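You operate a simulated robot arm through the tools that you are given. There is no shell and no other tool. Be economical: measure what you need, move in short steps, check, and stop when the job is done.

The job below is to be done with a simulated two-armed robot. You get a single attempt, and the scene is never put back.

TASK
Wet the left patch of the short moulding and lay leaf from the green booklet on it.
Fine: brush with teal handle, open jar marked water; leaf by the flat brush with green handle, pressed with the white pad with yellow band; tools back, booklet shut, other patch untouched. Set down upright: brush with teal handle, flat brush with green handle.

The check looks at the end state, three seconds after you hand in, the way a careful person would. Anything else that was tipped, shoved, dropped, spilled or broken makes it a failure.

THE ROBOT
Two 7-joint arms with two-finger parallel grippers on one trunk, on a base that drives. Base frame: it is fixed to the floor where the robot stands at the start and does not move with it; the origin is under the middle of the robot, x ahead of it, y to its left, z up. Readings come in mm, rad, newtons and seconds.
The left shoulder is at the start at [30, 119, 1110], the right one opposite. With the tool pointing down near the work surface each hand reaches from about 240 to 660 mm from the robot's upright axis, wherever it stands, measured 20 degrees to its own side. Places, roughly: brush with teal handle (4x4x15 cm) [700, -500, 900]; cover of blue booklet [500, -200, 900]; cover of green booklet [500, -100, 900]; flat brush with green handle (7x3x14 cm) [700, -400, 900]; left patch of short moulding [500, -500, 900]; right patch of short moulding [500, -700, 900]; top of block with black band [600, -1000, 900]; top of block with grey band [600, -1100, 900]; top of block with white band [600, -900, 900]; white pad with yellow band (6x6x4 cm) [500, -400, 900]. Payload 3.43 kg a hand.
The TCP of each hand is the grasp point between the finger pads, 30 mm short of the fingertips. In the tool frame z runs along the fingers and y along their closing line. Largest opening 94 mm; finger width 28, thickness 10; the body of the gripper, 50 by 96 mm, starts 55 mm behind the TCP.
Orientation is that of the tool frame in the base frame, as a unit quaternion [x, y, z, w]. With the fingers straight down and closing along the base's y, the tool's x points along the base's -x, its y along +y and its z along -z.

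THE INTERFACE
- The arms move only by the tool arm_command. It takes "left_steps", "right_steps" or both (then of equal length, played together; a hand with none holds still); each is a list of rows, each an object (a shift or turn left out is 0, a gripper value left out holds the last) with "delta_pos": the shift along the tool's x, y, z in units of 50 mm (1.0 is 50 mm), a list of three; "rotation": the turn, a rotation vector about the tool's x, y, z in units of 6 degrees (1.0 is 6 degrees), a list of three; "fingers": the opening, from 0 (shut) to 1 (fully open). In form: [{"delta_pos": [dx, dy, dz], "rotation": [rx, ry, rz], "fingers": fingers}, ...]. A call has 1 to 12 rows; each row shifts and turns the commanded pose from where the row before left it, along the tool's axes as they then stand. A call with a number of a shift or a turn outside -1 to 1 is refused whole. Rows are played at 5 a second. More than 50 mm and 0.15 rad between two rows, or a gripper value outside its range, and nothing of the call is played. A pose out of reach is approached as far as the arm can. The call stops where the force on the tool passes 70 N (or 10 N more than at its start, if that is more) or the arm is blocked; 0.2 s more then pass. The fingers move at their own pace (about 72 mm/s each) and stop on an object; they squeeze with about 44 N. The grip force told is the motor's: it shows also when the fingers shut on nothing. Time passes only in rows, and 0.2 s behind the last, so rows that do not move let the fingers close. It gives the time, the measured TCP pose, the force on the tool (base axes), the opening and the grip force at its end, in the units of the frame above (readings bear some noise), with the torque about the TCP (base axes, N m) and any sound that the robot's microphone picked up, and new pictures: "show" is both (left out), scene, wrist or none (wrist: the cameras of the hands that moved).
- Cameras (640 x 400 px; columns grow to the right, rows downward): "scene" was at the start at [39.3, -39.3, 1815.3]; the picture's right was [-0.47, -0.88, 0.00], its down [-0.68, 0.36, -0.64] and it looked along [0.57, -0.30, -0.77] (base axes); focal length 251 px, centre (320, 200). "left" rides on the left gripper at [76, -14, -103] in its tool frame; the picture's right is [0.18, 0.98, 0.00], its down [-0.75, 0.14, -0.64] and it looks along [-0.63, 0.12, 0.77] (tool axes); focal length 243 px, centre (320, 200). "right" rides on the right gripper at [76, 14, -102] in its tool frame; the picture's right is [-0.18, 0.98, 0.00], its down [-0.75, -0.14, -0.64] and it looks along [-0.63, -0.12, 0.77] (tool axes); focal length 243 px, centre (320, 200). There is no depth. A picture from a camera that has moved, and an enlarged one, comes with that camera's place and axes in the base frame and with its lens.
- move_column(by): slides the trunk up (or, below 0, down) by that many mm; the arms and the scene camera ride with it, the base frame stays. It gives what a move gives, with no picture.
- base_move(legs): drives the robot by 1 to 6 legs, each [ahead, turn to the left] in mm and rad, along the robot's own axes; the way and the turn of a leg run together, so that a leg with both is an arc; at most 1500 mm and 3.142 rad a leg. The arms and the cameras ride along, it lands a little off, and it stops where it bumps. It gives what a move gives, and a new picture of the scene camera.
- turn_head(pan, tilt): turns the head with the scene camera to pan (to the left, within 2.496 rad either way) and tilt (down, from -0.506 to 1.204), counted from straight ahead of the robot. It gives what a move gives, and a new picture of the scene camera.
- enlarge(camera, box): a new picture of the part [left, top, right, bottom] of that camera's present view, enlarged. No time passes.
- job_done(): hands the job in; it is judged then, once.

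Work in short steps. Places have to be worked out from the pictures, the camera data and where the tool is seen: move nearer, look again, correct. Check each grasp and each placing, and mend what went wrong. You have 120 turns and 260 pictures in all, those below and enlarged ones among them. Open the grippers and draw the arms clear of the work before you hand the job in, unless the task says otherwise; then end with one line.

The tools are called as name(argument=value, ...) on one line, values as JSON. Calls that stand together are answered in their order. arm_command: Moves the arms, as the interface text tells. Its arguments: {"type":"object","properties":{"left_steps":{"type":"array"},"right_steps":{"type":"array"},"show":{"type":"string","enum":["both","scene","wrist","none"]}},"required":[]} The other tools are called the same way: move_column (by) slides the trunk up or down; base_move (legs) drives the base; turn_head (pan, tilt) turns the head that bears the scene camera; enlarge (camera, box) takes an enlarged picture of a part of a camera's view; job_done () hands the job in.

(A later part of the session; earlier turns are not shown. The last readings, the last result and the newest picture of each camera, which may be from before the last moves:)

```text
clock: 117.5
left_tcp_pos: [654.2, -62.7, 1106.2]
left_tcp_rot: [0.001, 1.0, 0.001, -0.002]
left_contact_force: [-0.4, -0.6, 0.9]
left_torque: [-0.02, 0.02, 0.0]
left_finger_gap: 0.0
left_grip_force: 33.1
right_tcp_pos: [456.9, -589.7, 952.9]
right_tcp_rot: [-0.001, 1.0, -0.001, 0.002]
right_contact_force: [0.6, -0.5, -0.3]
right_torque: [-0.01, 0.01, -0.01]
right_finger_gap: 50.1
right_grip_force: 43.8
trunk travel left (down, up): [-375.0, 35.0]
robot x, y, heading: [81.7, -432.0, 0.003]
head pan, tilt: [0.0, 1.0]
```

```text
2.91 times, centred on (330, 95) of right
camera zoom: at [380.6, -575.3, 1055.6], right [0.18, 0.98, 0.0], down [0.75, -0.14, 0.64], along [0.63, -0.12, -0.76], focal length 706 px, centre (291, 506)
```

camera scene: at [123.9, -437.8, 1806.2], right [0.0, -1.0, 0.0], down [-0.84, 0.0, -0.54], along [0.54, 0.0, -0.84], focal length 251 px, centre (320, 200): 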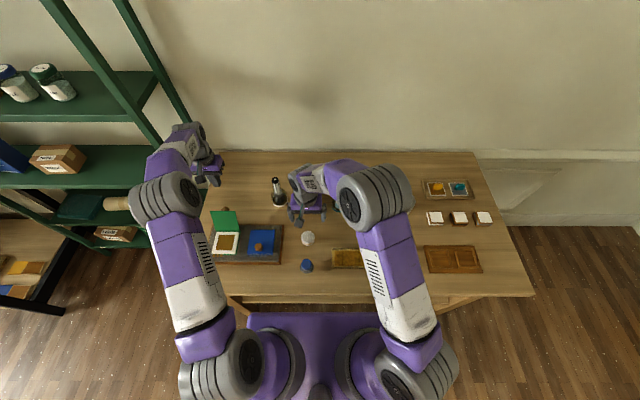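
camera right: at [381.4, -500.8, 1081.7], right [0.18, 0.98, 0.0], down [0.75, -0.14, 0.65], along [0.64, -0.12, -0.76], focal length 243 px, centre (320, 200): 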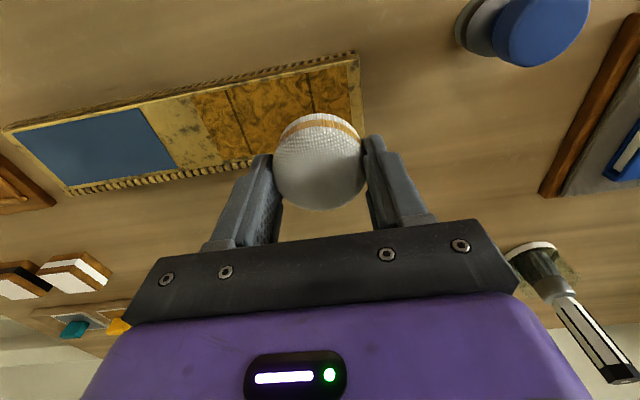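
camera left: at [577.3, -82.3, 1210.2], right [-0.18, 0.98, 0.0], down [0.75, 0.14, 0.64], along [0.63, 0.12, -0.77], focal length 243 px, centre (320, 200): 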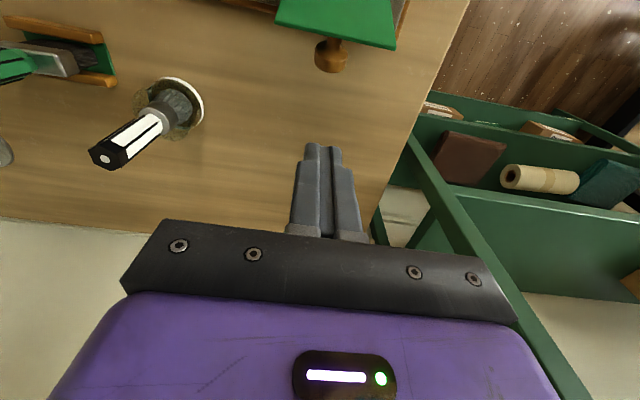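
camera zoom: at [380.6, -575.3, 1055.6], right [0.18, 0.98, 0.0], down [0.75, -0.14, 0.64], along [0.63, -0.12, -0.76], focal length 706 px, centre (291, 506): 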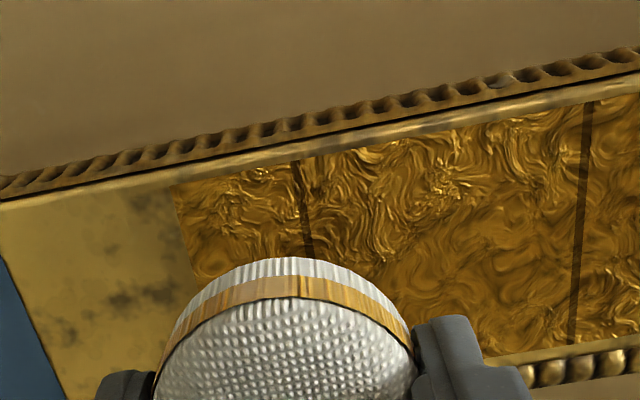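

Pressing works: the area pressed at ~60 N is clearly smoother; the near strip is still wrinkled. I dab at this end, then along the near lane.

arm_command(right_steps=[{"delta_pos": [0, 0, 0.57]}, {"delta_pos": [0, 0, 0.1]}, {}, {"delta_pos": [0, 0, -0.4]}, {"delta_pos": [0.28, 0, 0]}, {"delta_pos": [0, 0, 0.3]}, {"delta_pos": [0, 0, 0.1]}, {}, {"delta_pos": [0, 0, -0.4]}, {"delta_pos": [0, 0.65, 0]}, {}], show="none")

arm_command(right_steps=[{"delta_pos": [0, 0, 0.3]}, {"delta_pos": [0, 0, 0.1]}, {}, {"delta_pos": [0, 0, -0.4]}, {"delta_pos": [0, 0.65, 0]}, {"delta_pos": [0, 0, 0.3]}, {"delta_pos": [0, 0, 0.1]}, {}, {"delta_pos": [0, 0, -0.4]}, {}], show="none")

enlarge(camera="right", box=[160, 20, 480, 180])

```text
clock: 119.9
left_tcp_pos: [654.3, -66.2, 1107.6]
left_tcp_rot: [0.001, 1.0, 0.001, 0.0]
left_contact_force: [0.6, 0.4, -0.2]
left_torque: [-0.01, -0.01, 0.03]
left_finger_gap: 0.0
left_grip_force: 32.9
right_tcp_pos: [442.5, -559.0, 939.9]
right_tcp_rot: [0.0, 1.0, 0.001, 0.002]
right_contact_force: [0.2, -0.1, 0.2]
right_torque: [0.01, -0.01, 0.03]
right_finger_gap: 50.3
right_grip_force: 44.0
trunk travel left (down, up): [-375.0, 35.0]
robot x, y, heading: [83.0, -434.3, 0.003]
head pan, tilt: [0.0, 1.0]
```

```text
clock: 122.1
left_tcp_pos: [654.5, -64.2, 1106.0]
left_tcp_rot: [0.0, 1.0, 0.0, 0.0]
left_contact_force: [0.0, 0.4, -0.9]
left_torque: [-0.01, 0.03, -0.01]
left_finger_gap: 0.0
left_grip_force: 32.6
right_tcp_pos: [441.3, -524.6, 940.6]
right_tcp_rot: [0.0, 1.0, 0.0, 0.002]
right_contact_force: [-0.1, -0.7, 0.0]
right_torque: [0.04, 0.0, -0.01]
right_finger_gap: 50.3
right_grip_force: 43.6
trunk travel left (down, up): [-375.0, 35.0]
robot x, y, heading: [83.3, -432.2, 0.003]
head pan, tilt: [0.0, 1.0]
```

```text
2.00 times, centred on (320, 100) of right
camera zoom: at [366.7, -510.9, 1042.2], right [0.18, 0.98, 0.0], down [0.75, -0.14, 0.64], along [0.63, -0.12, -0.76], focal length 485 px, centre (320, 400)
```

zoom: 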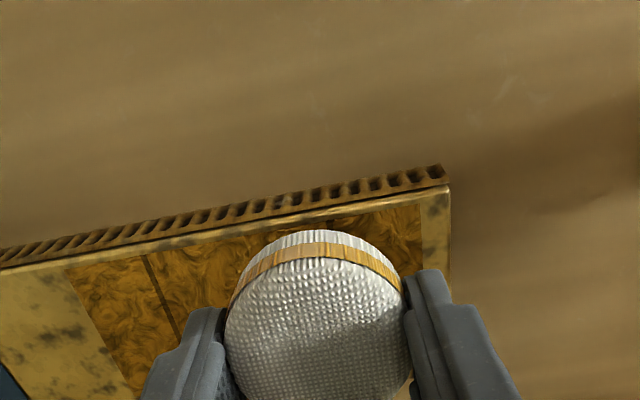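

Now the left end of the near lane and then the far lane dabs.

arm_command(right_steps=[{"delta_pos": [0, 0.3, 0]}, {"delta_pos": [0, 0, 0.3]}, {"delta_pos": [0, 0, 0.1]}, {}, {"delta_pos": [0, 0, -0.4]}, {"delta_pos": [-0.55, 0, 0]}, {"delta_pos": [0, 0, 0.3]}, {"delta_pos": [0, 0, 0.1]}, {}, {"delta_pos": [0, 0, -0.4]}, {"delta_pos": [0, -0.6, 0]}], show="none")

arm_command(right_steps=[{"delta_pos": [0, 0, 0.3]}, {"delta_pos": [0, 0, 0.1]}, {}, {"delta_pos": [0, 0, -0.4]}, {"delta_pos": [0, -0.6, 0]}, {"delta_pos": [0, 0, 0.3]}, {"delta_pos": [0, 0, 0.1]}, {}, {"delta_pos": [0, 0, -0.4]}, {"delta_pos": [0, -0.48, 0]}], show="none")

arm_command(right_steps=[{"delta_pos": [0, 0, 0.3]}, {"delta_pos": [0, 0, 0.1]}, {}, {"delta_pos": [0, 0, -0.4]}, {"delta_pos": [0, 0, -0.9]}, {"delta_pos": [-0.9, 0, 0]}, {}], show="wrist")

enlarge(camera="right", box=[220, 0, 460, 130])

enlarge(camera="scene", box=[320, 235, 400, 285])

```text
clock: 124.5
left_tcp_pos: [653.9, -66.0, 1107.0]
left_tcp_rot: [0.0, 1.0, 0.001, 0.0]
left_contact_force: [-0.3, -0.4, -0.2]
left_torque: [0.01, 0.01, 0.02]
left_finger_gap: 0.2
left_grip_force: 32.8
right_tcp_pos: [470.7, -541.2, 940.0]
right_tcp_rot: [0.0, 1.0, 0.002, 0.002]
right_contact_force: [0.3, -0.7, -0.9]
right_torque: [0.0, 0.03, -0.02]
right_finger_gap: 49.8
right_grip_force: 43.6
trunk travel left (down, up): [-375.0, 35.0]
robot x, y, heading: [80.3, -435.1, 0.004]
head pan, tilt: [0.0, 1.0]
```

```text
clock: 126.7
left_tcp_pos: [653.7, -65.7, 1106.9]
left_tcp_rot: [-0.001, 1.0, 0.001, 0.0]
left_contact_force: [0.2, -0.1, 0.1]
left_torque: [0.03, 0.02, -0.01]
left_finger_gap: 0.0
left_grip_force: 32.9
right_tcp_pos: [469.9, -594.8, 940.9]
right_tcp_rot: [0.0, 1.0, 0.0, 0.003]
right_contact_force: [0.0, 0.2, -1.0]
right_torque: [0.02, 0.05, 0.01]
right_finger_gap: 50.1
right_grip_force: 43.8
trunk travel left (down, up): [-375.0, 35.0]
robot x, y, heading: [81.6, -432.7, 0.002]
head pan, tilt: [0.0, 1.0]
```

```text
clock: 128.3
left_tcp_pos: [652.5, -66.0, 1107.5]
left_tcp_rot: [0.0, 1.0, 0.0, 0.0]
left_contact_force: [-0.4, -0.8, 0.0]
left_torque: [0.03, -0.01, -0.04]
left_finger_gap: 0.0
left_grip_force: 33.0
right_tcp_pos: [512.8, -593.1, 986.9]
right_tcp_rot: [0.0, 1.0, 0.0, 0.003]
right_contact_force: [-0.1, -0.1, -0.1]
right_torque: [0.01, 0.01, 0.0]
right_finger_gap: 49.9
right_grip_force: 44.4
trunk travel left (down, up): [-375.0, 35.0]
robot x, y, heading: [84.7, -435.4, 0.005]
head pan, tilt: [0.0, 1.0]
camera right: at [437.4, -579.7, 1088.7], right [0.18, 0.98, 0.0], down [0.75, -0.14, 0.65], along [0.64, -0.12, -0.76], focal length 243 px, centre (320, 200)
```

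right: 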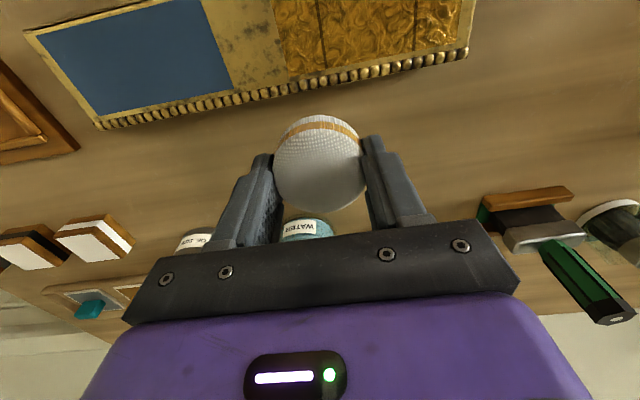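

```text
2.67 times, centred on (340, 65) of right
camera zoom: at [437.4, -579.7, 1088.7], right [0.18, 0.98, 0.0], down [0.75, -0.14, 0.65], along [0.64, -0.12, -0.76], focal length 647 px, centre (267, 560)
```

zoom: 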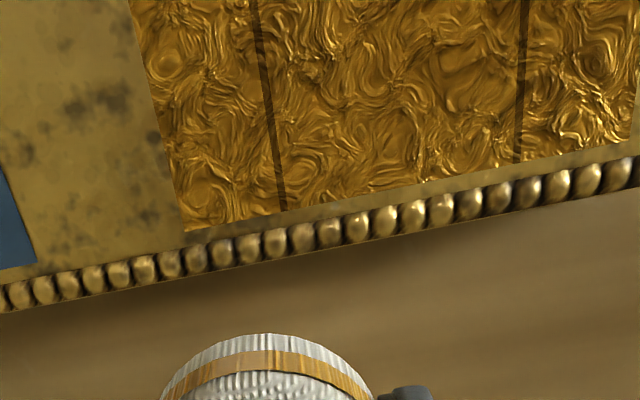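

```text
8.00 times, centred on (360, 260) of scene
camera zoom: at [121.8, -435.1, 1806.2], right [0.0, -1.0, 0.0], down [-0.84, 0.0, -0.54], along [0.54, 0.0, -0.84], focal length 2007 px, centre (0, -280)
```

zoom: 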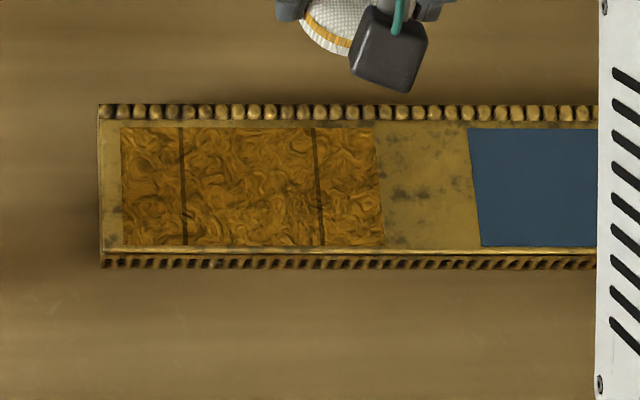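

It's hard to tell whether wrinkles changed. I return to exactly the pre-press viewpoint (457,-514,979.5) for a like-for-like comparison.

arm_command(right_steps=[{"delta_pos": [0.558, 0.788, 0.07]}, {"delta_pos": [0.558, 0.788, 0.07]}, {}], show="none")

enlarge(camera="right", box=[160, 10, 480, 210])

```text
clock: 129.1
left_tcp_pos: [653.9, -67.2, 1107.5]
left_tcp_rot: [0.001, 1.0, 0.001, -0.001]
left_contact_force: [0.2, 0.0, 0.0]
left_torque: [0.06, 0.06, -0.01]
left_finger_gap: 0.0
left_grip_force: 33.3
right_tcp_pos: [458.5, -513.6, 978.4]
right_tcp_rot: [-0.001, 1.0, 0.0, 0.003]
right_contact_force: [-0.3, 0.3, -1.2]
right_torque: [-0.02, -0.02, -0.01]
right_finger_gap: 50.1
right_grip_force: 43.9
trunk travel left (down, up): [-375.0, 35.0]
robot x, y, heading: [82.0, -431.4, 0.004]
head pan, tilt: [0.0, 1.0]
```

```text
2.00 times, centred on (320, 110) of right
camera zoom: at [382.6, -500.2, 1079.9], right [0.18, 0.98, 0.0], down [0.75, -0.14, 0.65], along [0.63, -0.12, -0.76], focal length 485 px, centre (320, 380)
```

zoom: 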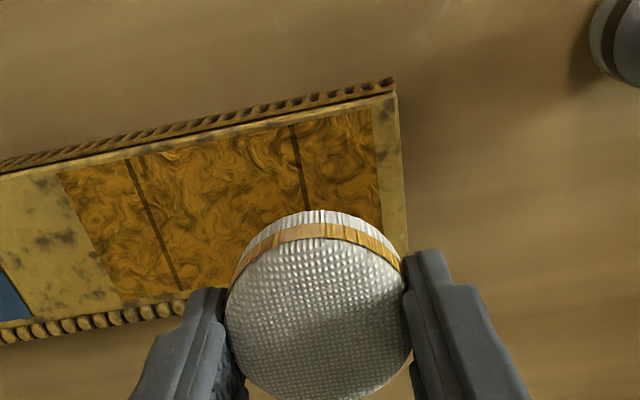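

No visible change, so dabs may not have registered. I try one longer press (about 2 s) here and compare again.

arm_command(right_steps=[{"delta_pos": [0, 0, 0.6]}, {"delta_pos": [0, 0, 0.47]}, {"delta_pos": [0, 0, 0.1]}, {"delta_pos": [0, 0, 0.02]}, {}, {}, {}, {}, {}, {}, {}, {}], show="none")

arm_command(right_steps=[{"delta_pos": [0, 0, -0.6]}, {"delta_pos": [0, 0, -0.59]}, {}], show="none")

enlarge(camera="right", box=[160, 10, 480, 210])

```text
clock: 131.7
left_tcp_pos: [652.6, -64.5, 1108.9]
left_tcp_rot: [0.0, 1.0, 0.0, 0.001]
left_contact_force: [0.2, -0.8, -0.5]
left_torque: [0.01, 0.0, -0.01]
left_finger_gap: 0.1
left_grip_force: 33.4
right_tcp_pos: [458.0, -514.3, 922.6]
right_tcp_rot: [0.0, 1.0, 0.002, 0.005]
right_contact_force: [2.1, -4.6, 58.5]
right_torque: [-0.51, 0.18, 0.05]
right_finger_gap: 50.3
right_grip_force: 43.8
trunk travel left (down, up): [-375.0, 35.0]
robot x, y, heading: [81.8, -430.4, 0.008]
head pan, tilt: [0.0, 1.0]
```

```text
clock: 132.5
left_tcp_pos: [654.4, -64.7, 1107.0]
left_tcp_rot: [0.0, 1.0, 0.001, -0.001]
left_contact_force: [0.0, 0.1, 1.0]
left_torque: [-0.01, 0.01, 0.02]
left_finger_gap: 0.0
left_grip_force: 32.8
right_tcp_pos: [458.9, -515.5, 978.6]
right_tcp_rot: [-0.001, 1.0, 0.001, 0.001]
right_contact_force: [0.0, 0.0, -0.4]
right_torque: [-0.01, 0.02, -0.01]
right_finger_gap: 50.1
right_grip_force: 44.4
trunk travel left (down, up): [-375.0, 35.0]
robot x, y, heading: [82.0, -433.1, 0.008]
head pan, tilt: [0.0, 1.0]
```

```text
2.00 times, centred on (320, 110) of right
camera zoom: at [383.6, -501.2, 1080.5], right [0.18, 0.98, 0.0], down [0.75, -0.14, 0.64], along [0.63, -0.12, -0.76], focal length 485 px, centre (320, 380)
```

zoom: 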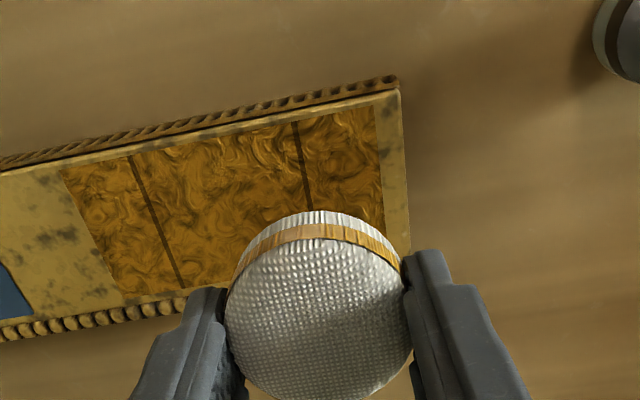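

I move the pad away toward its home spot (still held, high) so the patch is unshadowed, and compare with the earlier unpressed scene view.

arm_command(right_steps=[{"delta_pos": [-0.5, 0.8, -0.2]}, {"delta_pos": [-0.5, 0.8, -0.2]}, {"delta_pos": [-0.5, 0.8, -0.2]}, {}], show="none")

enlarge(camera="scene", box=[270, 200, 430, 290])

enlarge(camera="scene", box=[320, 240, 385, 280])

enlarge(camera="right", box=[0, 0, 320, 200])

```text
clock: 133.5
left_tcp_pos: [653.3, -66.2, 1106.2]
left_tcp_rot: [0.0, 1.0, 0.001, 0.0]
left_contact_force: [0.6, 1.0, -0.1]
left_torque: [0.02, 0.03, -0.03]
left_finger_gap: 0.2
left_grip_force: 32.6
right_tcp_pos: [534.2, -394.6, 1007.8]
right_tcp_rot: [0.0, 1.0, 0.001, 0.003]
right_contact_force: [-0.4, 0.5, 0.2]
right_torque: [-0.02, -0.01, -0.01]
right_finger_gap: 50.5
right_grip_force: 44.3
trunk travel left (down, up): [-375.0, 35.0]
robot x, y, heading: [80.9, -432.3, 0.003]
head pan, tilt: [0.0, 1.0]
```

```text
4.00 times, centred on (350, 245) of scene
camera zoom: at [123.8, -436.1, 1806.2], right [0.0, -1.0, 0.0], down [-0.84, 0.0, -0.54], along [0.54, 0.0, -0.84], focal length 1004 px, centre (200, 20)
```

zoom: 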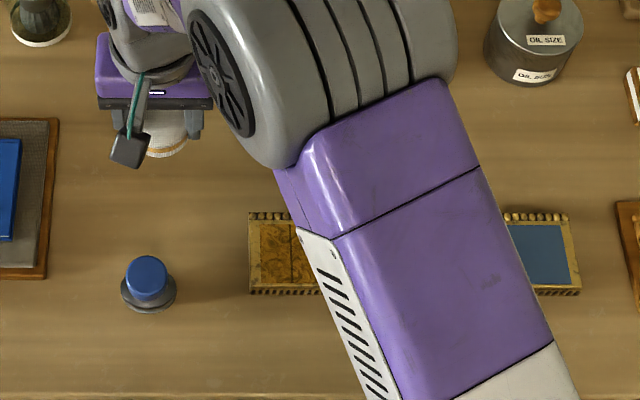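

```text
9.85 times, centred on (352, 260) of scene
camera zoom: at [123.8, -436.1, 1806.2], right [0.0, -1.0, 0.0], down [-0.84, 0.0, -0.54], along [0.54, 0.0, -0.84], focal length 2470 px, centre (0, -391)
```

zoom: 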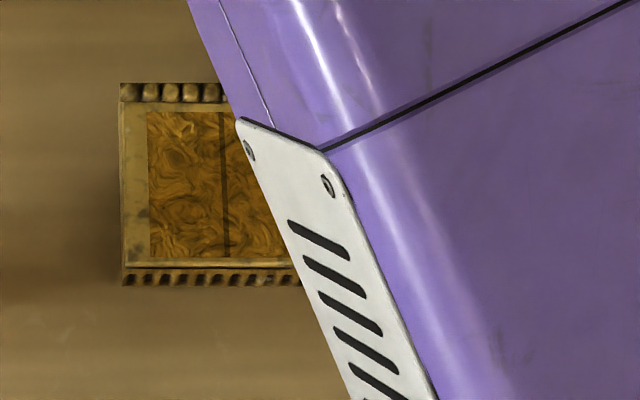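

```text
2.00 times, centred on (160, 100) of right
camera zoom: at [458.2, -381.0, 1110.7], right [0.18, 0.98, 0.0], down [0.75, -0.14, 0.65], along [0.64, -0.12, -0.76], focal length 485 px, centre (640, 400)
```

zoom: 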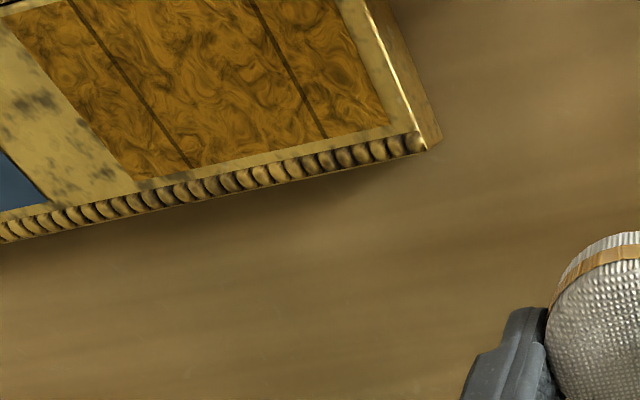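

Texture looks flatter here. To compare like with like I go to the exact earlier viewpoint (537.8,-389.2,1061).

arm_command(right_steps=[{"delta_pos": [-0.07, 0.1, -0.6]}, {"delta_pos": [0, 0, -0.46]}, {}], show="wrist")

enlarge(camera="right", box=[0, 0, 240, 130])

```text
clock: 134.3
left_tcp_pos: [653.1, -64.7, 1106.8]
left_tcp_rot: [0.0, 1.0, 0.0, -0.001]
left_contact_force: [-0.6, 0.4, 0.9]
left_torque: [-0.03, 0.02, -0.01]
left_finger_gap: 0.0
left_grip_force: 32.8
right_tcp_pos: [536.9, -389.5, 1061.2]
right_tcp_rot: [0.0, 1.0, 0.001, 0.003]
right_contact_force: [0.3, -0.2, -0.3]
right_torque: [0.02, 0.01, -0.01]
right_finger_gap: 50.3
right_grip_force: 43.6
trunk travel left (down, up): [-375.0, 35.0]
robot x, y, heading: [80.7, -429.1, 0.002]
head pan, tilt: [0.0, 1.0]
camera right: at [461.9, -376.0, 1164.3], right [0.18, 0.98, 0.0], down [0.75, -0.14, 0.65], along [0.64, -0.12, -0.76], focal length 243 px, centre (320, 200)
```

right: 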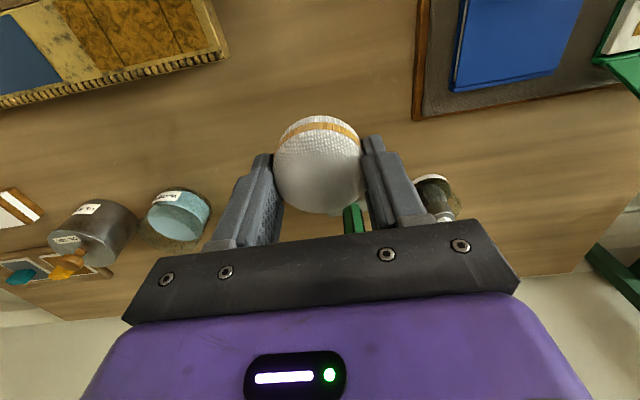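

```text
2.67 times, centred on (120, 65) of right
camera zoom: at [461.9, -376.0, 1164.3], right [0.18, 0.98, 0.0], down [0.75, -0.14, 0.65], along [0.64, -0.12, -0.76], focal length 647 px, centre (853, 560)
```

zoom: 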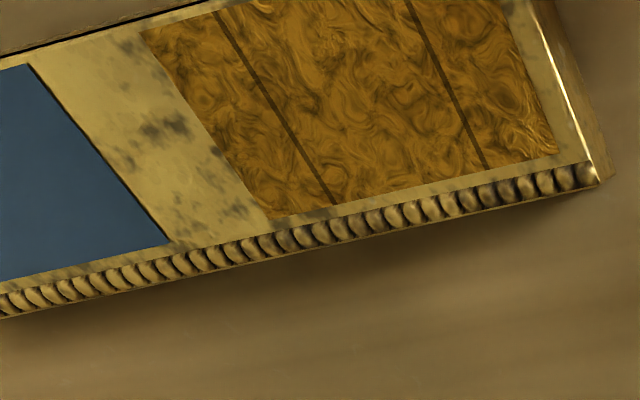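

Inconclusive; the brush earlier only registered when moved, so I try a gentle rubbing press: light contact, stroke along the near lane and back along the far lane.

arm_command(right_steps=[{"delta_pos": [0.465, -0.612, 0.58]}, {"delta_pos": [0.465, -0.612, 0.58]}, {"delta_pos": [0.465, -0.612, 0.58]}, {"delta_pos": [0.465, -0.612, 0.58]}, {"delta_pos": [0, 0, 0.35]}, {"delta_pos": [0, 0, 0.08]}, {}], show="none")

arm_command(right_steps=[{"delta_pos": [0, -0.3, 0]}, {"delta_pos": [0, -0.3, 0]}, {"delta_pos": [0, -0.3, 0]}, {"delta_pos": [0, -0.3, 0]}, {"delta_pos": [0, -0.3, 0]}, {}], show="none")

enlarge(camera="right", box=[220, 30, 460, 170])

```text
clock: 135.9
left_tcp_pos: [653.2, -64.1, 1106.9]
left_tcp_rot: [0.0, 1.0, 0.0, -0.001]
left_contact_force: [-0.5, 0.4, -0.9]
left_torque: [0.01, 0.0, -0.01]
left_finger_gap: 0.1
left_grip_force: 32.9
right_tcp_pos: [446.3, -513.3, 923.4]
right_tcp_rot: [-0.001, 1.0, 0.001, 0.002]
right_contact_force: [-0.5, 1.3, 0.6]
right_torque: [0.0, -0.02, -0.04]
right_finger_gap: 51.1
right_grip_force: 44.5
trunk travel left (down, up): [-375.0, 35.0]
robot x, y, heading: [81.9, -432.6, 0.003]
head pan, tilt: [0.0, 1.0]
```

```text
clock: 137.3
left_tcp_pos: [655.6, -64.4, 1106.2]
left_tcp_rot: [0.0, 1.0, 0.0, -0.001]
left_contact_force: [-0.1, 0.0, -0.2]
left_torque: [0.0, -0.01, 0.0]
left_finger_gap: 0.0
left_grip_force: 32.8
right_tcp_pos: [445.0, -586.8, 923.5]
right_tcp_rot: [-0.001, 1.0, 0.001, 0.002]
right_contact_force: [0.3, -0.2, 0.1]
right_torque: [-0.01, 0.03, -0.02]
right_finger_gap: 51.4
right_grip_force: 43.9
trunk travel left (down, up): [-375.0, 35.0]
robot x, y, heading: [85.6, -433.3, 0.006]
head pan, tilt: [0.0, 1.0]
```

```text
2.67 times, centred on (340, 100) of right
camera zoom: at [369.0, -573.6, 1026.3], right [0.18, 0.98, 0.0], down [0.75, -0.14, 0.65], along [0.64, -0.12, -0.76], focal length 647 px, centre (267, 467)
```

zoom: 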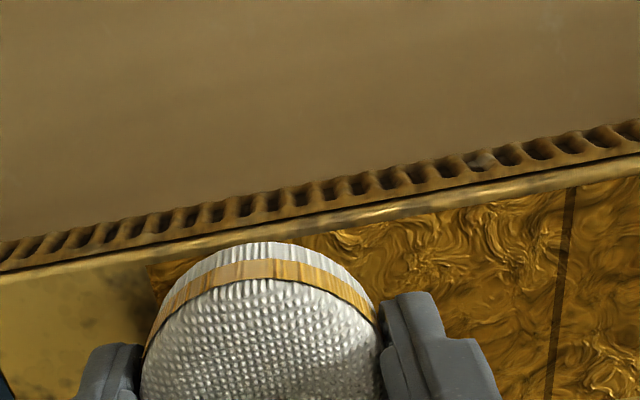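

No contact at this height any more (pad has shifted up slightly in the grip). I lower 3 mm and stroke back.

arm_command(right_steps=[{"delta_pos": [0, 0, 0.05]}, {"delta_pos": [0, 0, 0.03]}, {"delta_pos": [0, 0.2, 0]}, {"delta_pos": [0, 0.2, 0]}, {}], show="none")

```text
clock: 138.5
left_tcp_pos: [651.7, -67.6, 1109.5]
left_tcp_rot: [0.0, 1.0, 0.001, 0.001]
left_contact_force: [-0.7, -0.7, 0.3]
left_torque: [0.02, 0.0, -0.02]
left_finger_gap: 0.0
left_grip_force: 32.9
right_tcp_pos: [444.6, -569.5, 922.4]
right_tcp_rot: [0.001, 1.0, 0.0, 0.006]
right_contact_force: [0.0, -18.4, 51.1]
right_torque: [-0.8, -0.11, -0.05]
right_finger_gap: 50.7
right_grip_force: 44.2
trunk travel left (down, up): [-375.0, 35.0]
robot x, y, heading: [79.5, -431.1, 0.006]
head pan, tilt: [0.0, 1.0]
```

Firm contact with friction. I ease slightly, finish the near lane, then stroke the far lane, lift and look.

arm_command(right_steps=[{"delta_pos": [0, 0.25, -0.02]}, {"delta_pos": [0, 0.3, 0]}, {"delta_pos": [0, 0.3, 0]}, {"delta_pos": [0, 0.25, 0]}, {"delta_pos": [-0.25, 0, 0]}, {"delta_pos": [-0.25, 0, 0]}, {"delta_pos": [0, -0.3, 0]}, {"delta_pos": [0, -0.3, 0]}, {"delta_pos": [0, -0.3, 0]}, {"delta_pos": [0, -0.3, 0]}, {"delta_pos": [0, -0.3, 0]}, {}], show="none")

arm_command(right_steps=[{"delta_pos": [0, 0, -0.7]}, {"delta_pos": [-0.6, 0.7, -0.3]}, {"delta_pos": [-0.6, 0.7, -0.3]}, {}], show="wrist")

enlarge(camera="right", box=[60, 0, 300, 140])

```text
clock: 141.1
left_tcp_pos: [651.5, -64.1, 1107.3]
left_tcp_rot: [0.0, 1.0, -0.001, 0.001]
left_contact_force: [0.3, -0.3, 0.6]
left_torque: [0.0, -0.02, 0.02]
left_finger_gap: 0.0
left_grip_force: 32.4
right_tcp_pos: [468.9, -587.6, 921.6]
right_tcp_rot: [-0.001, 1.0, 0.0, 0.004]
right_contact_force: [1.4, 12.7, 35.8]
right_torque: [0.49, -0.03, -0.03]
right_finger_gap: 50.2
right_grip_force: 43.8
trunk travel left (down, up): [-375.0, 35.0]
robot x, y, heading: [83.1, -434.7, 0.004]
head pan, tilt: [0.0, 1.0]
```

```text
clock: 142.1
left_tcp_pos: [654.1, -65.9, 1105.7]
left_tcp_rot: [0.0, 1.0, 0.0, 0.0]
left_contact_force: [0.2, -0.2, 0.9]
left_torque: [0.03, 0.0, -0.03]
left_finger_gap: 0.2
left_grip_force: 33.2
right_tcp_pos: [529.1, -516.9, 986.9]
right_tcp_rot: [0.0, 1.0, 0.001, 0.002]
right_contact_force: [-0.3, -0.5, -0.3]
right_torque: [-0.02, -0.03, 0.0]
right_finger_gap: 50.5
right_grip_force: 44.0
trunk travel left (down, up): [-375.0, 35.0]
robot x, y, heading: [81.7, -432.7, 0.002]
head pan, tilt: [0.0, 1.0]
camera right: at [453.2, -503.5, 1089.2], right [0.18, 0.98, 0.0], down [0.75, -0.14, 0.65], along [0.64, -0.12, -0.76], focal length 243 px, centre (320, 200)
```

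right: 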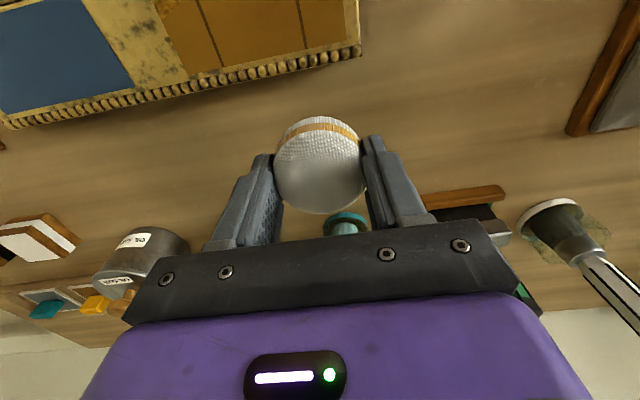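

```text
2.67 times, centred on (180, 70) of right
camera zoom: at [453.2, -503.5, 1089.2], right [0.18, 0.98, 0.0], down [0.75, -0.14, 0.65], along [0.64, -0.12, -0.76], focal length 647 px, centre (693, 547)
```

zoom: 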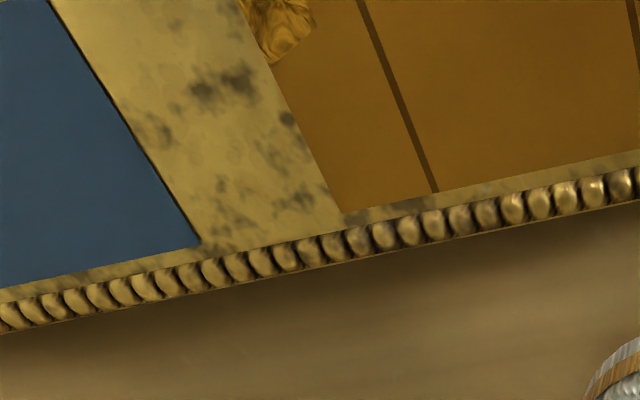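

Rubbing with contact smooths the leaf. Only the near right corner is still wrinkled; I stroke that too.

arm_command(right_steps=[{"delta_pos": [0.6, -0.387, 0.2]}, {"delta_pos": [0.6, -0.387, 0.2]}, {"delta_pos": [0.6, -0.387, 0.2]}, {"delta_pos": [0, 0, 0.35]}, {"delta_pos": [0, 0, 0.3]}, {"delta_pos": [0, 0, 0.05]}, {"delta_pos": [0, -0.25, 0]}, {"delta_pos": [0, -0.25, 0]}, {"delta_pos": [0, -0.15, 0]}, {"delta_pos": [-0.2, 0, 0]}, {"delta_pos": [0.3, 0, 0]}, {}], show="none")

arm_command(right_steps=[{"delta_pos": [0, 0, -0.7]}, {"delta_pos": [-0.9, 0.2, -0.3]}, {"delta_pos": [-0.8, 0.1, -0.3]}, {}], show="none")

enlarge(camera="right", box=[160, 0, 480, 140])

enlarge(camera="scene", box=[320, 235, 420, 285])

```text
clock: 144.7
left_tcp_pos: [653.6, -64.9, 1106.6]
left_tcp_rot: [0.0, 1.0, 0.0, 0.0]
left_contact_force: [0.1, -0.4, -0.1]
left_torque: [-0.01, 0.02, 0.02]
left_finger_gap: 0.0
left_grip_force: 33.0
right_tcp_pos: [437.6, -609.4, 923.0]
right_tcp_rot: [0.001, 1.0, 0.0, 0.007]
right_contact_force: [14.3, 0.5, 34.2]
right_torque: [0.29, -0.24, -0.08]
right_finger_gap: 50.2
right_grip_force: 43.6
trunk travel left (down, up): [-375.0, 35.0]
robot x, y, heading: [85.9, -431.7, 0.005]
head pan, tilt: [0.0, 1.0]
```

```text
clock: 145.7
left_tcp_pos: [654.0, -65.2, 1105.7]
left_tcp_rot: [0.0, 1.0, 0.0, 0.0]
left_contact_force: [0.5, 0.3, -0.6]
left_torque: [0.02, 0.0, -0.04]
left_finger_gap: 0.0
left_grip_force: 32.5
right_tcp_pos: [520.2, -593.1, 987.5]
right_tcp_rot: [0.0, 1.0, 0.001, 0.003]
right_contact_force: [-1.5, 0.1, -1.5]
right_torque: [0.04, -0.01, -0.01]
right_finger_gap: 50.1
right_grip_force: 43.9
trunk travel left (down, up): [-375.0, 35.0]
robot x, y, heading: [81.7, -434.4, 0.005]
head pan, tilt: [0.0, 1.0]
```

```text
2.00 times, centred on (320, 70) of right
camera zoom: at [444.2, -580.0, 1090.4], right [0.18, 0.98, 0.0], down [0.75, -0.14, 0.65], along [0.63, -0.12, -0.76], focal length 485 px, centre (320, 460)
```

zoom: 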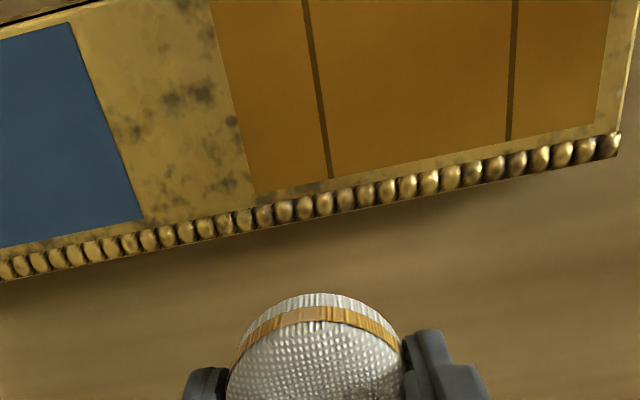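

```text
6.40 times, centred on (370, 260) of scene
camera zoom: at [123.6, -435.2, 1806.2], right [0.0, -1.0, 0.0], down [-0.84, 0.0, -0.54], along [0.54, 0.0, -0.84], focal length 1606 px, centre (0, -184)
```

zoom: 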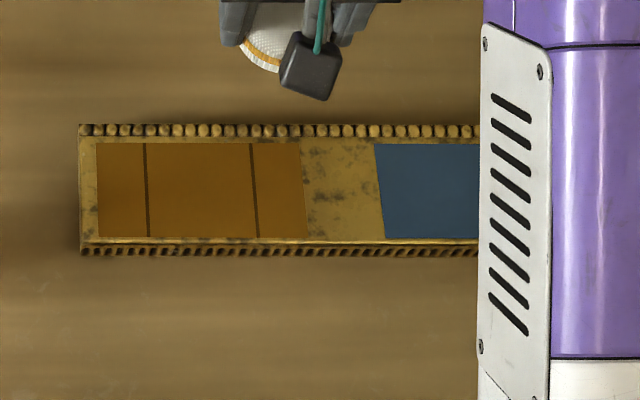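

The leaf is smooth and covers the whole patch (thin lines are lap lines at leaf spacing). Now I return the pad to its home at (536,-383).

arm_command(right_steps=[{"delta_pos": [-0.064, 0.84, 0]}, {"delta_pos": [-0.064, 0.84, 0]}, {"delta_pos": [-0.064, 0.84, 0]}, {"delta_pos": [-0.064, 0.84, 0]}, {"delta_pos": [-0.064, 0.83, 0]}, {"delta_pos": [0, 0, 0.7]}, {"delta_pos": [0, 0, 0.7]}, {"delta_pos": [0, 0, 0.25]}, {"delta_pos": [0, 0, 0.05]}, {"delta_pos": [0, 0, 0.04]}, {}], show="wrist")

```text
clock: 148.1
left_tcp_pos: [654.2, -65.4, 1106.4]
left_tcp_rot: [0.0, 1.0, 0.0, -0.001]
left_contact_force: [-0.3, 0.5, 0.3]
left_torque: [-0.03, 0.01, -0.03]
left_finger_gap: 0.2
left_grip_force: 33.4
right_tcp_pos: [536.1, -382.7, 900.4]
right_tcp_rot: [0.0, 1.0, 0.001, 0.003]
right_contact_force: [-0.6, -0.1, -0.6]
right_torque: [0.01, -0.01, -0.02]
right_finger_gap: 50.1
right_grip_force: 43.8
trunk travel left (down, up): [-375.0, 35.0]
robot x, y, heading: [81.8, -432.9, 0.003]
head pan, tilt: [0.0, 1.0]
camera right: at [460.4, -369.5, 1001.7], right [0.18, 0.98, 0.0], down [0.75, -0.14, 0.65], along [0.64, -0.12, -0.76], focal length 243 px, centre (320, 200)
```

right: 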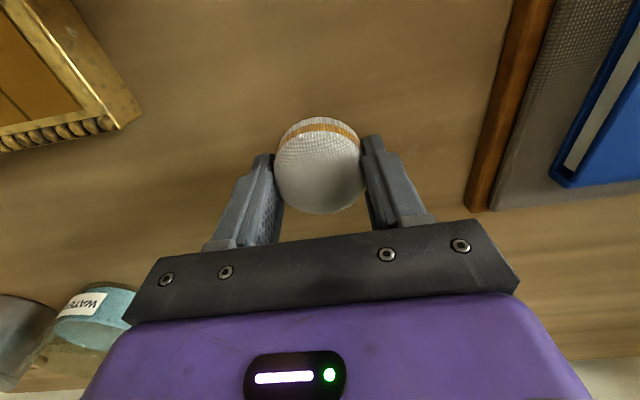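

At the home spot, still just free. I lower in 1.5 mm steps to touch.

arm_command(right_steps=[{"delta_pos": [0, 0, 0.03]}, {"delta_pos": [0, 0, 0.03]}, {"delta_pos": [0, 0, 0.02]}, {}], show="none")

```text
clock: 149.1
left_tcp_pos: [651.5, -65.0, 1108.5]
left_tcp_rot: [0.0, 1.0, 0.0, 0.001]
left_contact_force: [0.4, 0.1, 0.3]
left_torque: [-0.01, -0.01, 0.02]
left_finger_gap: 0.0
left_grip_force: 33.0
right_tcp_pos: [536.5, -383.9, 899.5]
right_tcp_rot: [0.0, 1.0, 0.002, 0.006]
right_contact_force: [-1.7, -2.6, 31.1]
right_torque: [-0.28, 0.07, -0.01]
right_finger_gap: 50.5
right_grip_force: 44.2
trunk travel left (down, up): [-375.0, 35.0]
robot x, y, heading: [84.2, -430.7, 0.001]
head pan, tilt: [0.0, 1.0]
```

Touched down. I ease off, open, and rise; meanwhile nothing else moves.

arm_command(right_steps=[{"delta_pos": [0, 0, -0.04]}, {"fingers": 0.75}, {"fingers": 1}, {"fingers": 1}, {"fingers": 1}, {"delta_pos": [0, 0, -0.5]}, {"delta_pos": [0, 0, -0.9]}, {"delta_pos": [0, 0, -0.9]}, {"delta_pos": [0, 0, -0.9]}, {}], show="wrist")

```text
clock: 151.3
left_tcp_pos: [655.9, -64.9, 1107.1]
left_tcp_rot: [0.0, 1.0, 0.0, -0.001]
left_contact_force: [-0.7, -1.5, -0.5]
left_torque: [-0.01, 0.02, -0.02]
left_finger_gap: 0.0
left_grip_force: 32.3
right_tcp_pos: [535.0, -382.7, 1058.5]
right_tcp_rot: [-0.001, 1.0, 0.001, 0.003]
right_contact_force: [-0.3, 0.1, 0.2]
right_torque: [-0.01, 0.01, -0.02]
right_finger_gap: 94.3
right_grip_force: 0.0
trunk travel left (down, up): [-375.0, 35.0]
robot x, y, heading: [83.1, -432.7, 0.002]
head pan, tilt: [0.0, 1.0]
camera right: at [459.1, -370.0, 1160.2], right [0.18, 0.98, 0.0], down [0.75, -0.14, 0.65], along [0.64, -0.12, -0.76], focal length 243 px, centre (320, 200)
```

right: 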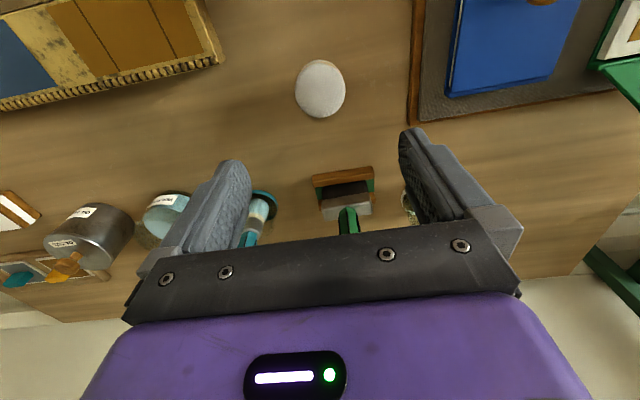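

Pad is back in place. Now the left hand goes behind the cover (knob end ≈ (625,-64,955)): slightly further out, down to z≈975, then pushes toward the robot.

arm_command(left_steps=[{"delta_pos": [-0.2, 0, 0]}, {"delta_pos": [0, 0, 0.9]}, {"delta_pos": [0, 0, 0.9]}, {"delta_pos": [0, 0, 0.84]}, {}], show="wrist")

enlarge(camera="scene", box=[170, 150, 300, 270])

```text
clock: 152.5
left_tcp_pos: [664.2, -66.1, 974.8]
left_tcp_rot: [-0.001, 1.0, -0.001, 0.001]
left_contact_force: [-0.6, -0.1, 0.1]
left_torque: [-0.02, 0.02, 0.01]
left_finger_gap: 0.0
left_grip_force: 33.2
right_tcp_pos: [532.8, -383.6, 1058.6]
right_tcp_rot: [-0.001, 1.0, 0.001, 0.003]
right_contact_force: [-0.8, 1.0, -0.6]
right_torque: [0.02, 0.0, -0.03]
right_finger_gap: 94.1
right_grip_force: 0.0
trunk travel left (down, up): [-375.0, 35.0]
robot x, y, heading: [80.0, -430.5, 0.004]
head pan, tilt: [0.0, 1.0]
camera left: at [585.7, -81.1, 1077.9], right [-0.18, 0.98, 0.0], down [0.75, 0.14, 0.64], along [0.63, 0.12, -0.77], focal length 243 px, centre (320, 200)
```

left: 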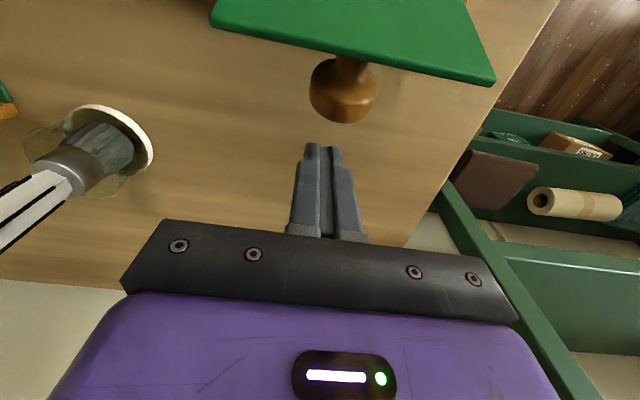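

```text
3.33 times, centred on (235, 210) of scene
camera zoom: at [123.4, -435.6, 1806.2], right [0.0, -1.0, 0.0], down [-0.84, 0.0, -0.54], along [0.54, 0.0, -0.84], focal length 836 px, centre (603, 167)
```

zoom: 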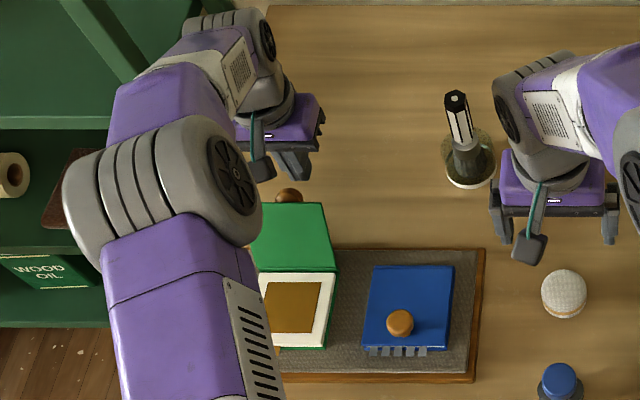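

The fingers are behind the knob. I push toward the robot in small steps, to about x=594.

arm_command(left_steps=[{"delta_pos": [0.2, 0.1, 0]}, {"delta_pos": [0.24, 0, 0]}, {"delta_pos": [0.24, 0, 0]}, {"delta_pos": [0.24, 0, 0]}, {"delta_pos": [0.24, 0, 0]}, {"delta_pos": [0.24, 0, 0]}, {}], show="wrist")

```text
clock: 153.8
left_tcp_pos: [619.4, -60.3, 988.7]
left_tcp_rot: [0.001, 1.0, 0.004, 0.023]
left_contact_force: [4.5, -5.8, 10.0]
left_torque: [-0.02, 0.1, 0.16]
left_finger_gap: 0.0
left_grip_force: 33.4
right_tcp_pos: [536.4, -385.1, 1057.1]
right_tcp_rot: [0.0, 1.0, 0.002, 0.004]
right_contact_force: [-0.3, 0.2, -0.2]
right_torque: [-0.02, 0.0, -0.02]
right_finger_gap: 94.0
right_grip_force: 0.1
trunk travel left (down, up): [-375.0, 35.0]
robot x, y, heading: [85.8, -435.4, 0.004]
head pan, tilt: [0.0, 1.0]
stopped in row 6 (left hand): the force on the tool passed its limit at 74 N (the readings are from after the stop); the commanded pose is now the measured one
camera left: at [538.0, -76.2, 1087.7], right [-0.18, 0.98, 0.0], down [0.72, 0.13, 0.68], along [0.66, 0.12, -0.74], focal length 243 px, centre (320, 200)
```

left: 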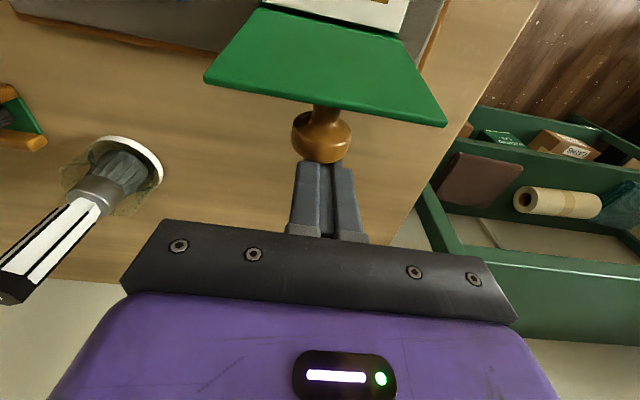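

The friction dragged the hand up, but the cover has started moving. I back off a little, restore tilt and height, and push again.

arm_command(left_steps=[{"delta_pos": [-0.25, 0, 0], "rotation": [0, 0.4, 0]}, {"delta_pos": [0, 0, 0.3]}, {"delta_pos": [0.2, 0, 0]}, {"delta_pos": [0.15, 0, -0.03]}, {"delta_pos": [0.15, 0, -0.03]}, {"delta_pos": [0.15, 0, -0.03]}, {}], show="wrist")

```text
clock: 155.4
left_tcp_pos: [597.7, -57.7, 975.3]
left_tcp_rot: [0.0, 1.0, 0.005, -0.001]
left_contact_force: [-0.4, 0.6, -0.1]
left_torque: [0.02, 0.01, -0.01]
left_finger_gap: 0.0
left_grip_force: 33.0
right_tcp_pos: [536.0, -384.4, 1056.5]
right_tcp_rot: [0.0, 1.0, 0.0, 0.003]
right_contact_force: [0.0, 0.3, 0.6]
right_torque: [0.02, 0.01, 0.01]
right_finger_gap: 94.2
right_grip_force: 0.1
trunk travel left (down, up): [-375.0, 35.0]
robot x, y, heading: [85.4, -433.8, 0.004]
head pan, tilt: [0.0, 1.0]
camera left: at [520.2, -74.8, 1079.8], right [-0.18, 0.98, 0.01], down [0.76, 0.14, 0.64], along [0.63, 0.13, -0.77], focal length 243 px, centre (320, 200)
```

left: 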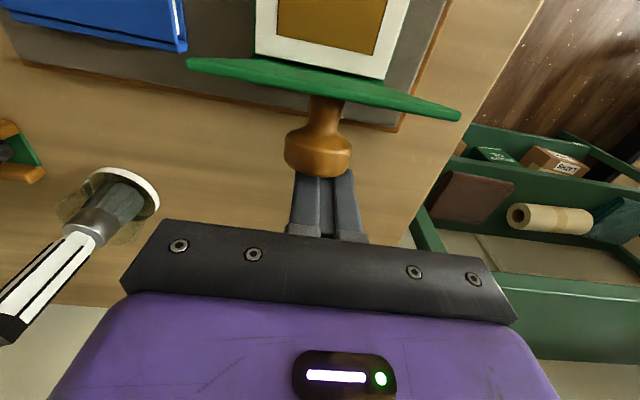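

The cover is near vertical and moving easily. I keep pushing toward the robot, lowering as it closes.

arm_command(left_steps=[{"delta_pos": [0.18, 0, 0]}, {"delta_pos": [0.18, 0, 0]}, {"delta_pos": [0.18, 0, 0]}, {"delta_pos": [0.18, 0, 0]}, {"delta_pos": [0.18, 0, 0.02]}, {"delta_pos": [0.18, 0, 0.1]}, {"delta_pos": [0.18, 0, 0.12]}, {}], show="wrist")

```text
clock: 157.2
left_tcp_pos: [534.0, -57.3, 966.0]
left_tcp_rot: [-0.001, 1.0, 0.006, -0.002]
left_contact_force: [0.6, -0.3, 0.5]
left_torque: [-0.03, -0.01, -0.04]
left_finger_gap: 0.0
left_grip_force: 33.1
right_tcp_pos: [534.4, -384.0, 1058.3]
right_tcp_rot: [0.0, 1.0, 0.001, 0.003]
right_contact_force: [-0.3, -0.1, 0.2]
right_torque: [0.02, -0.02, 0.0]
right_finger_gap: 94.1
right_grip_force: 0.0
trunk travel left (down, up): [-375.0, 35.0]
robot x, y, heading: [80.7, -430.2, 0.001]
head pan, tilt: [0.0, 1.0]
camera left: at [456.9, -73.9, 1068.2], right [-0.18, 0.98, 0.01], down [0.76, 0.14, 0.64], along [0.63, 0.13, -0.77], focal length 243 px, centre (320, 200)
```

left: 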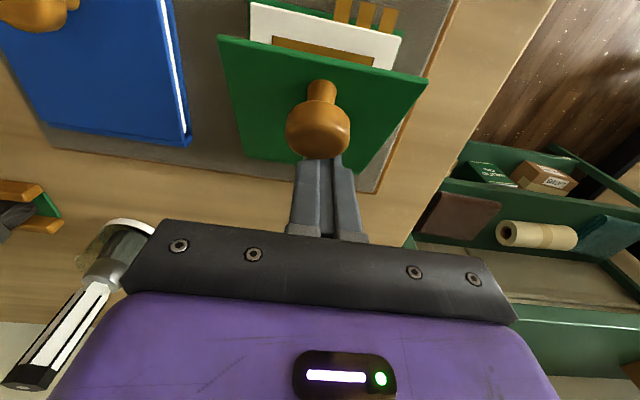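

About 30° left. I lift over the knob and press it down from above.

arm_command(left_steps=[{"delta_pos": [0, 0, -0.8]}, {"delta_pos": [0.52, 0, 0]}, {"delta_pos": [0.08, 0, 0.18]}, {"delta_pos": [0.08, 0, 0.18]}, {"delta_pos": [0.08, 0, 0.18]}, {"delta_pos": [0.08, 0, 0.18]}, {"delta_pos": [0.08, 0, 0.14]}, {"delta_pos": [0, 0, 0.06]}, {}], show="wrist")

enlarge(camera="scene", box=[170, 170, 300, 280])

```text
clock: 159.2
left_tcp_pos: [487.8, -58.7, 959.8]
left_tcp_rot: [-0.001, 1.0, 0.007, 0.0]
left_contact_force: [-0.7, 1.0, 15.9]
left_torque: [-0.07, 0.1, 0.03]
left_finger_gap: 0.0
left_grip_force: 32.9
right_tcp_pos: [533.6, -384.7, 1059.0]
right_tcp_rot: [0.001, 1.0, 0.002, 0.003]
right_contact_force: [-1.1, -0.3, 0.1]
right_torque: [0.03, 0.01, -0.02]
right_finger_gap: 94.2
right_grip_force: 0.0
trunk travel left (down, up): [-375.0, 35.0]
robot x, y, heading: [83.2, -430.8, 0.006]
head pan, tilt: [0.0, 1.0]
camera left: at [410.4, -74.5, 1063.5], right [-0.18, 0.98, 0.01], down [0.75, 0.13, 0.64], along [0.63, 0.13, -0.77], focal length 243 px, centre (320, 200)
```

left: 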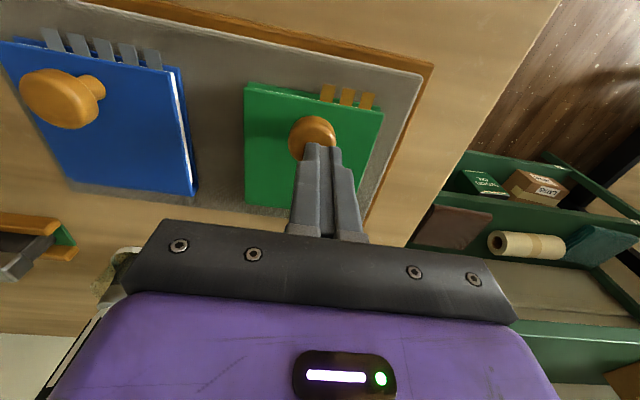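

```text
3.64 times, centred on (235, 225) of scene
camera zoom: at [123.0, -436.2, 1806.4], right [0.0, -1.0, 0.0], down [-0.84, 0.0, -0.54], along [0.54, 0.0, -0.84], focal length 912 px, centre (629, 109)
```

zoom: 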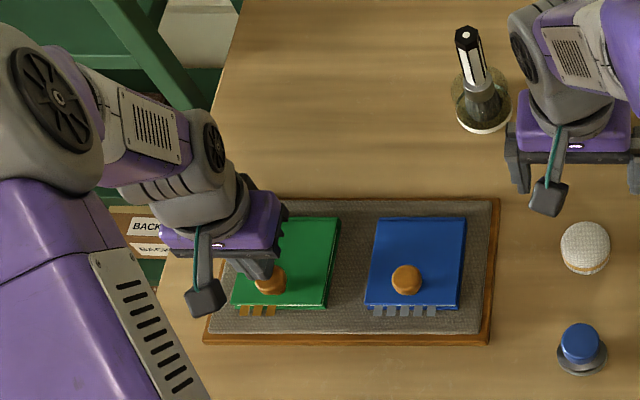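

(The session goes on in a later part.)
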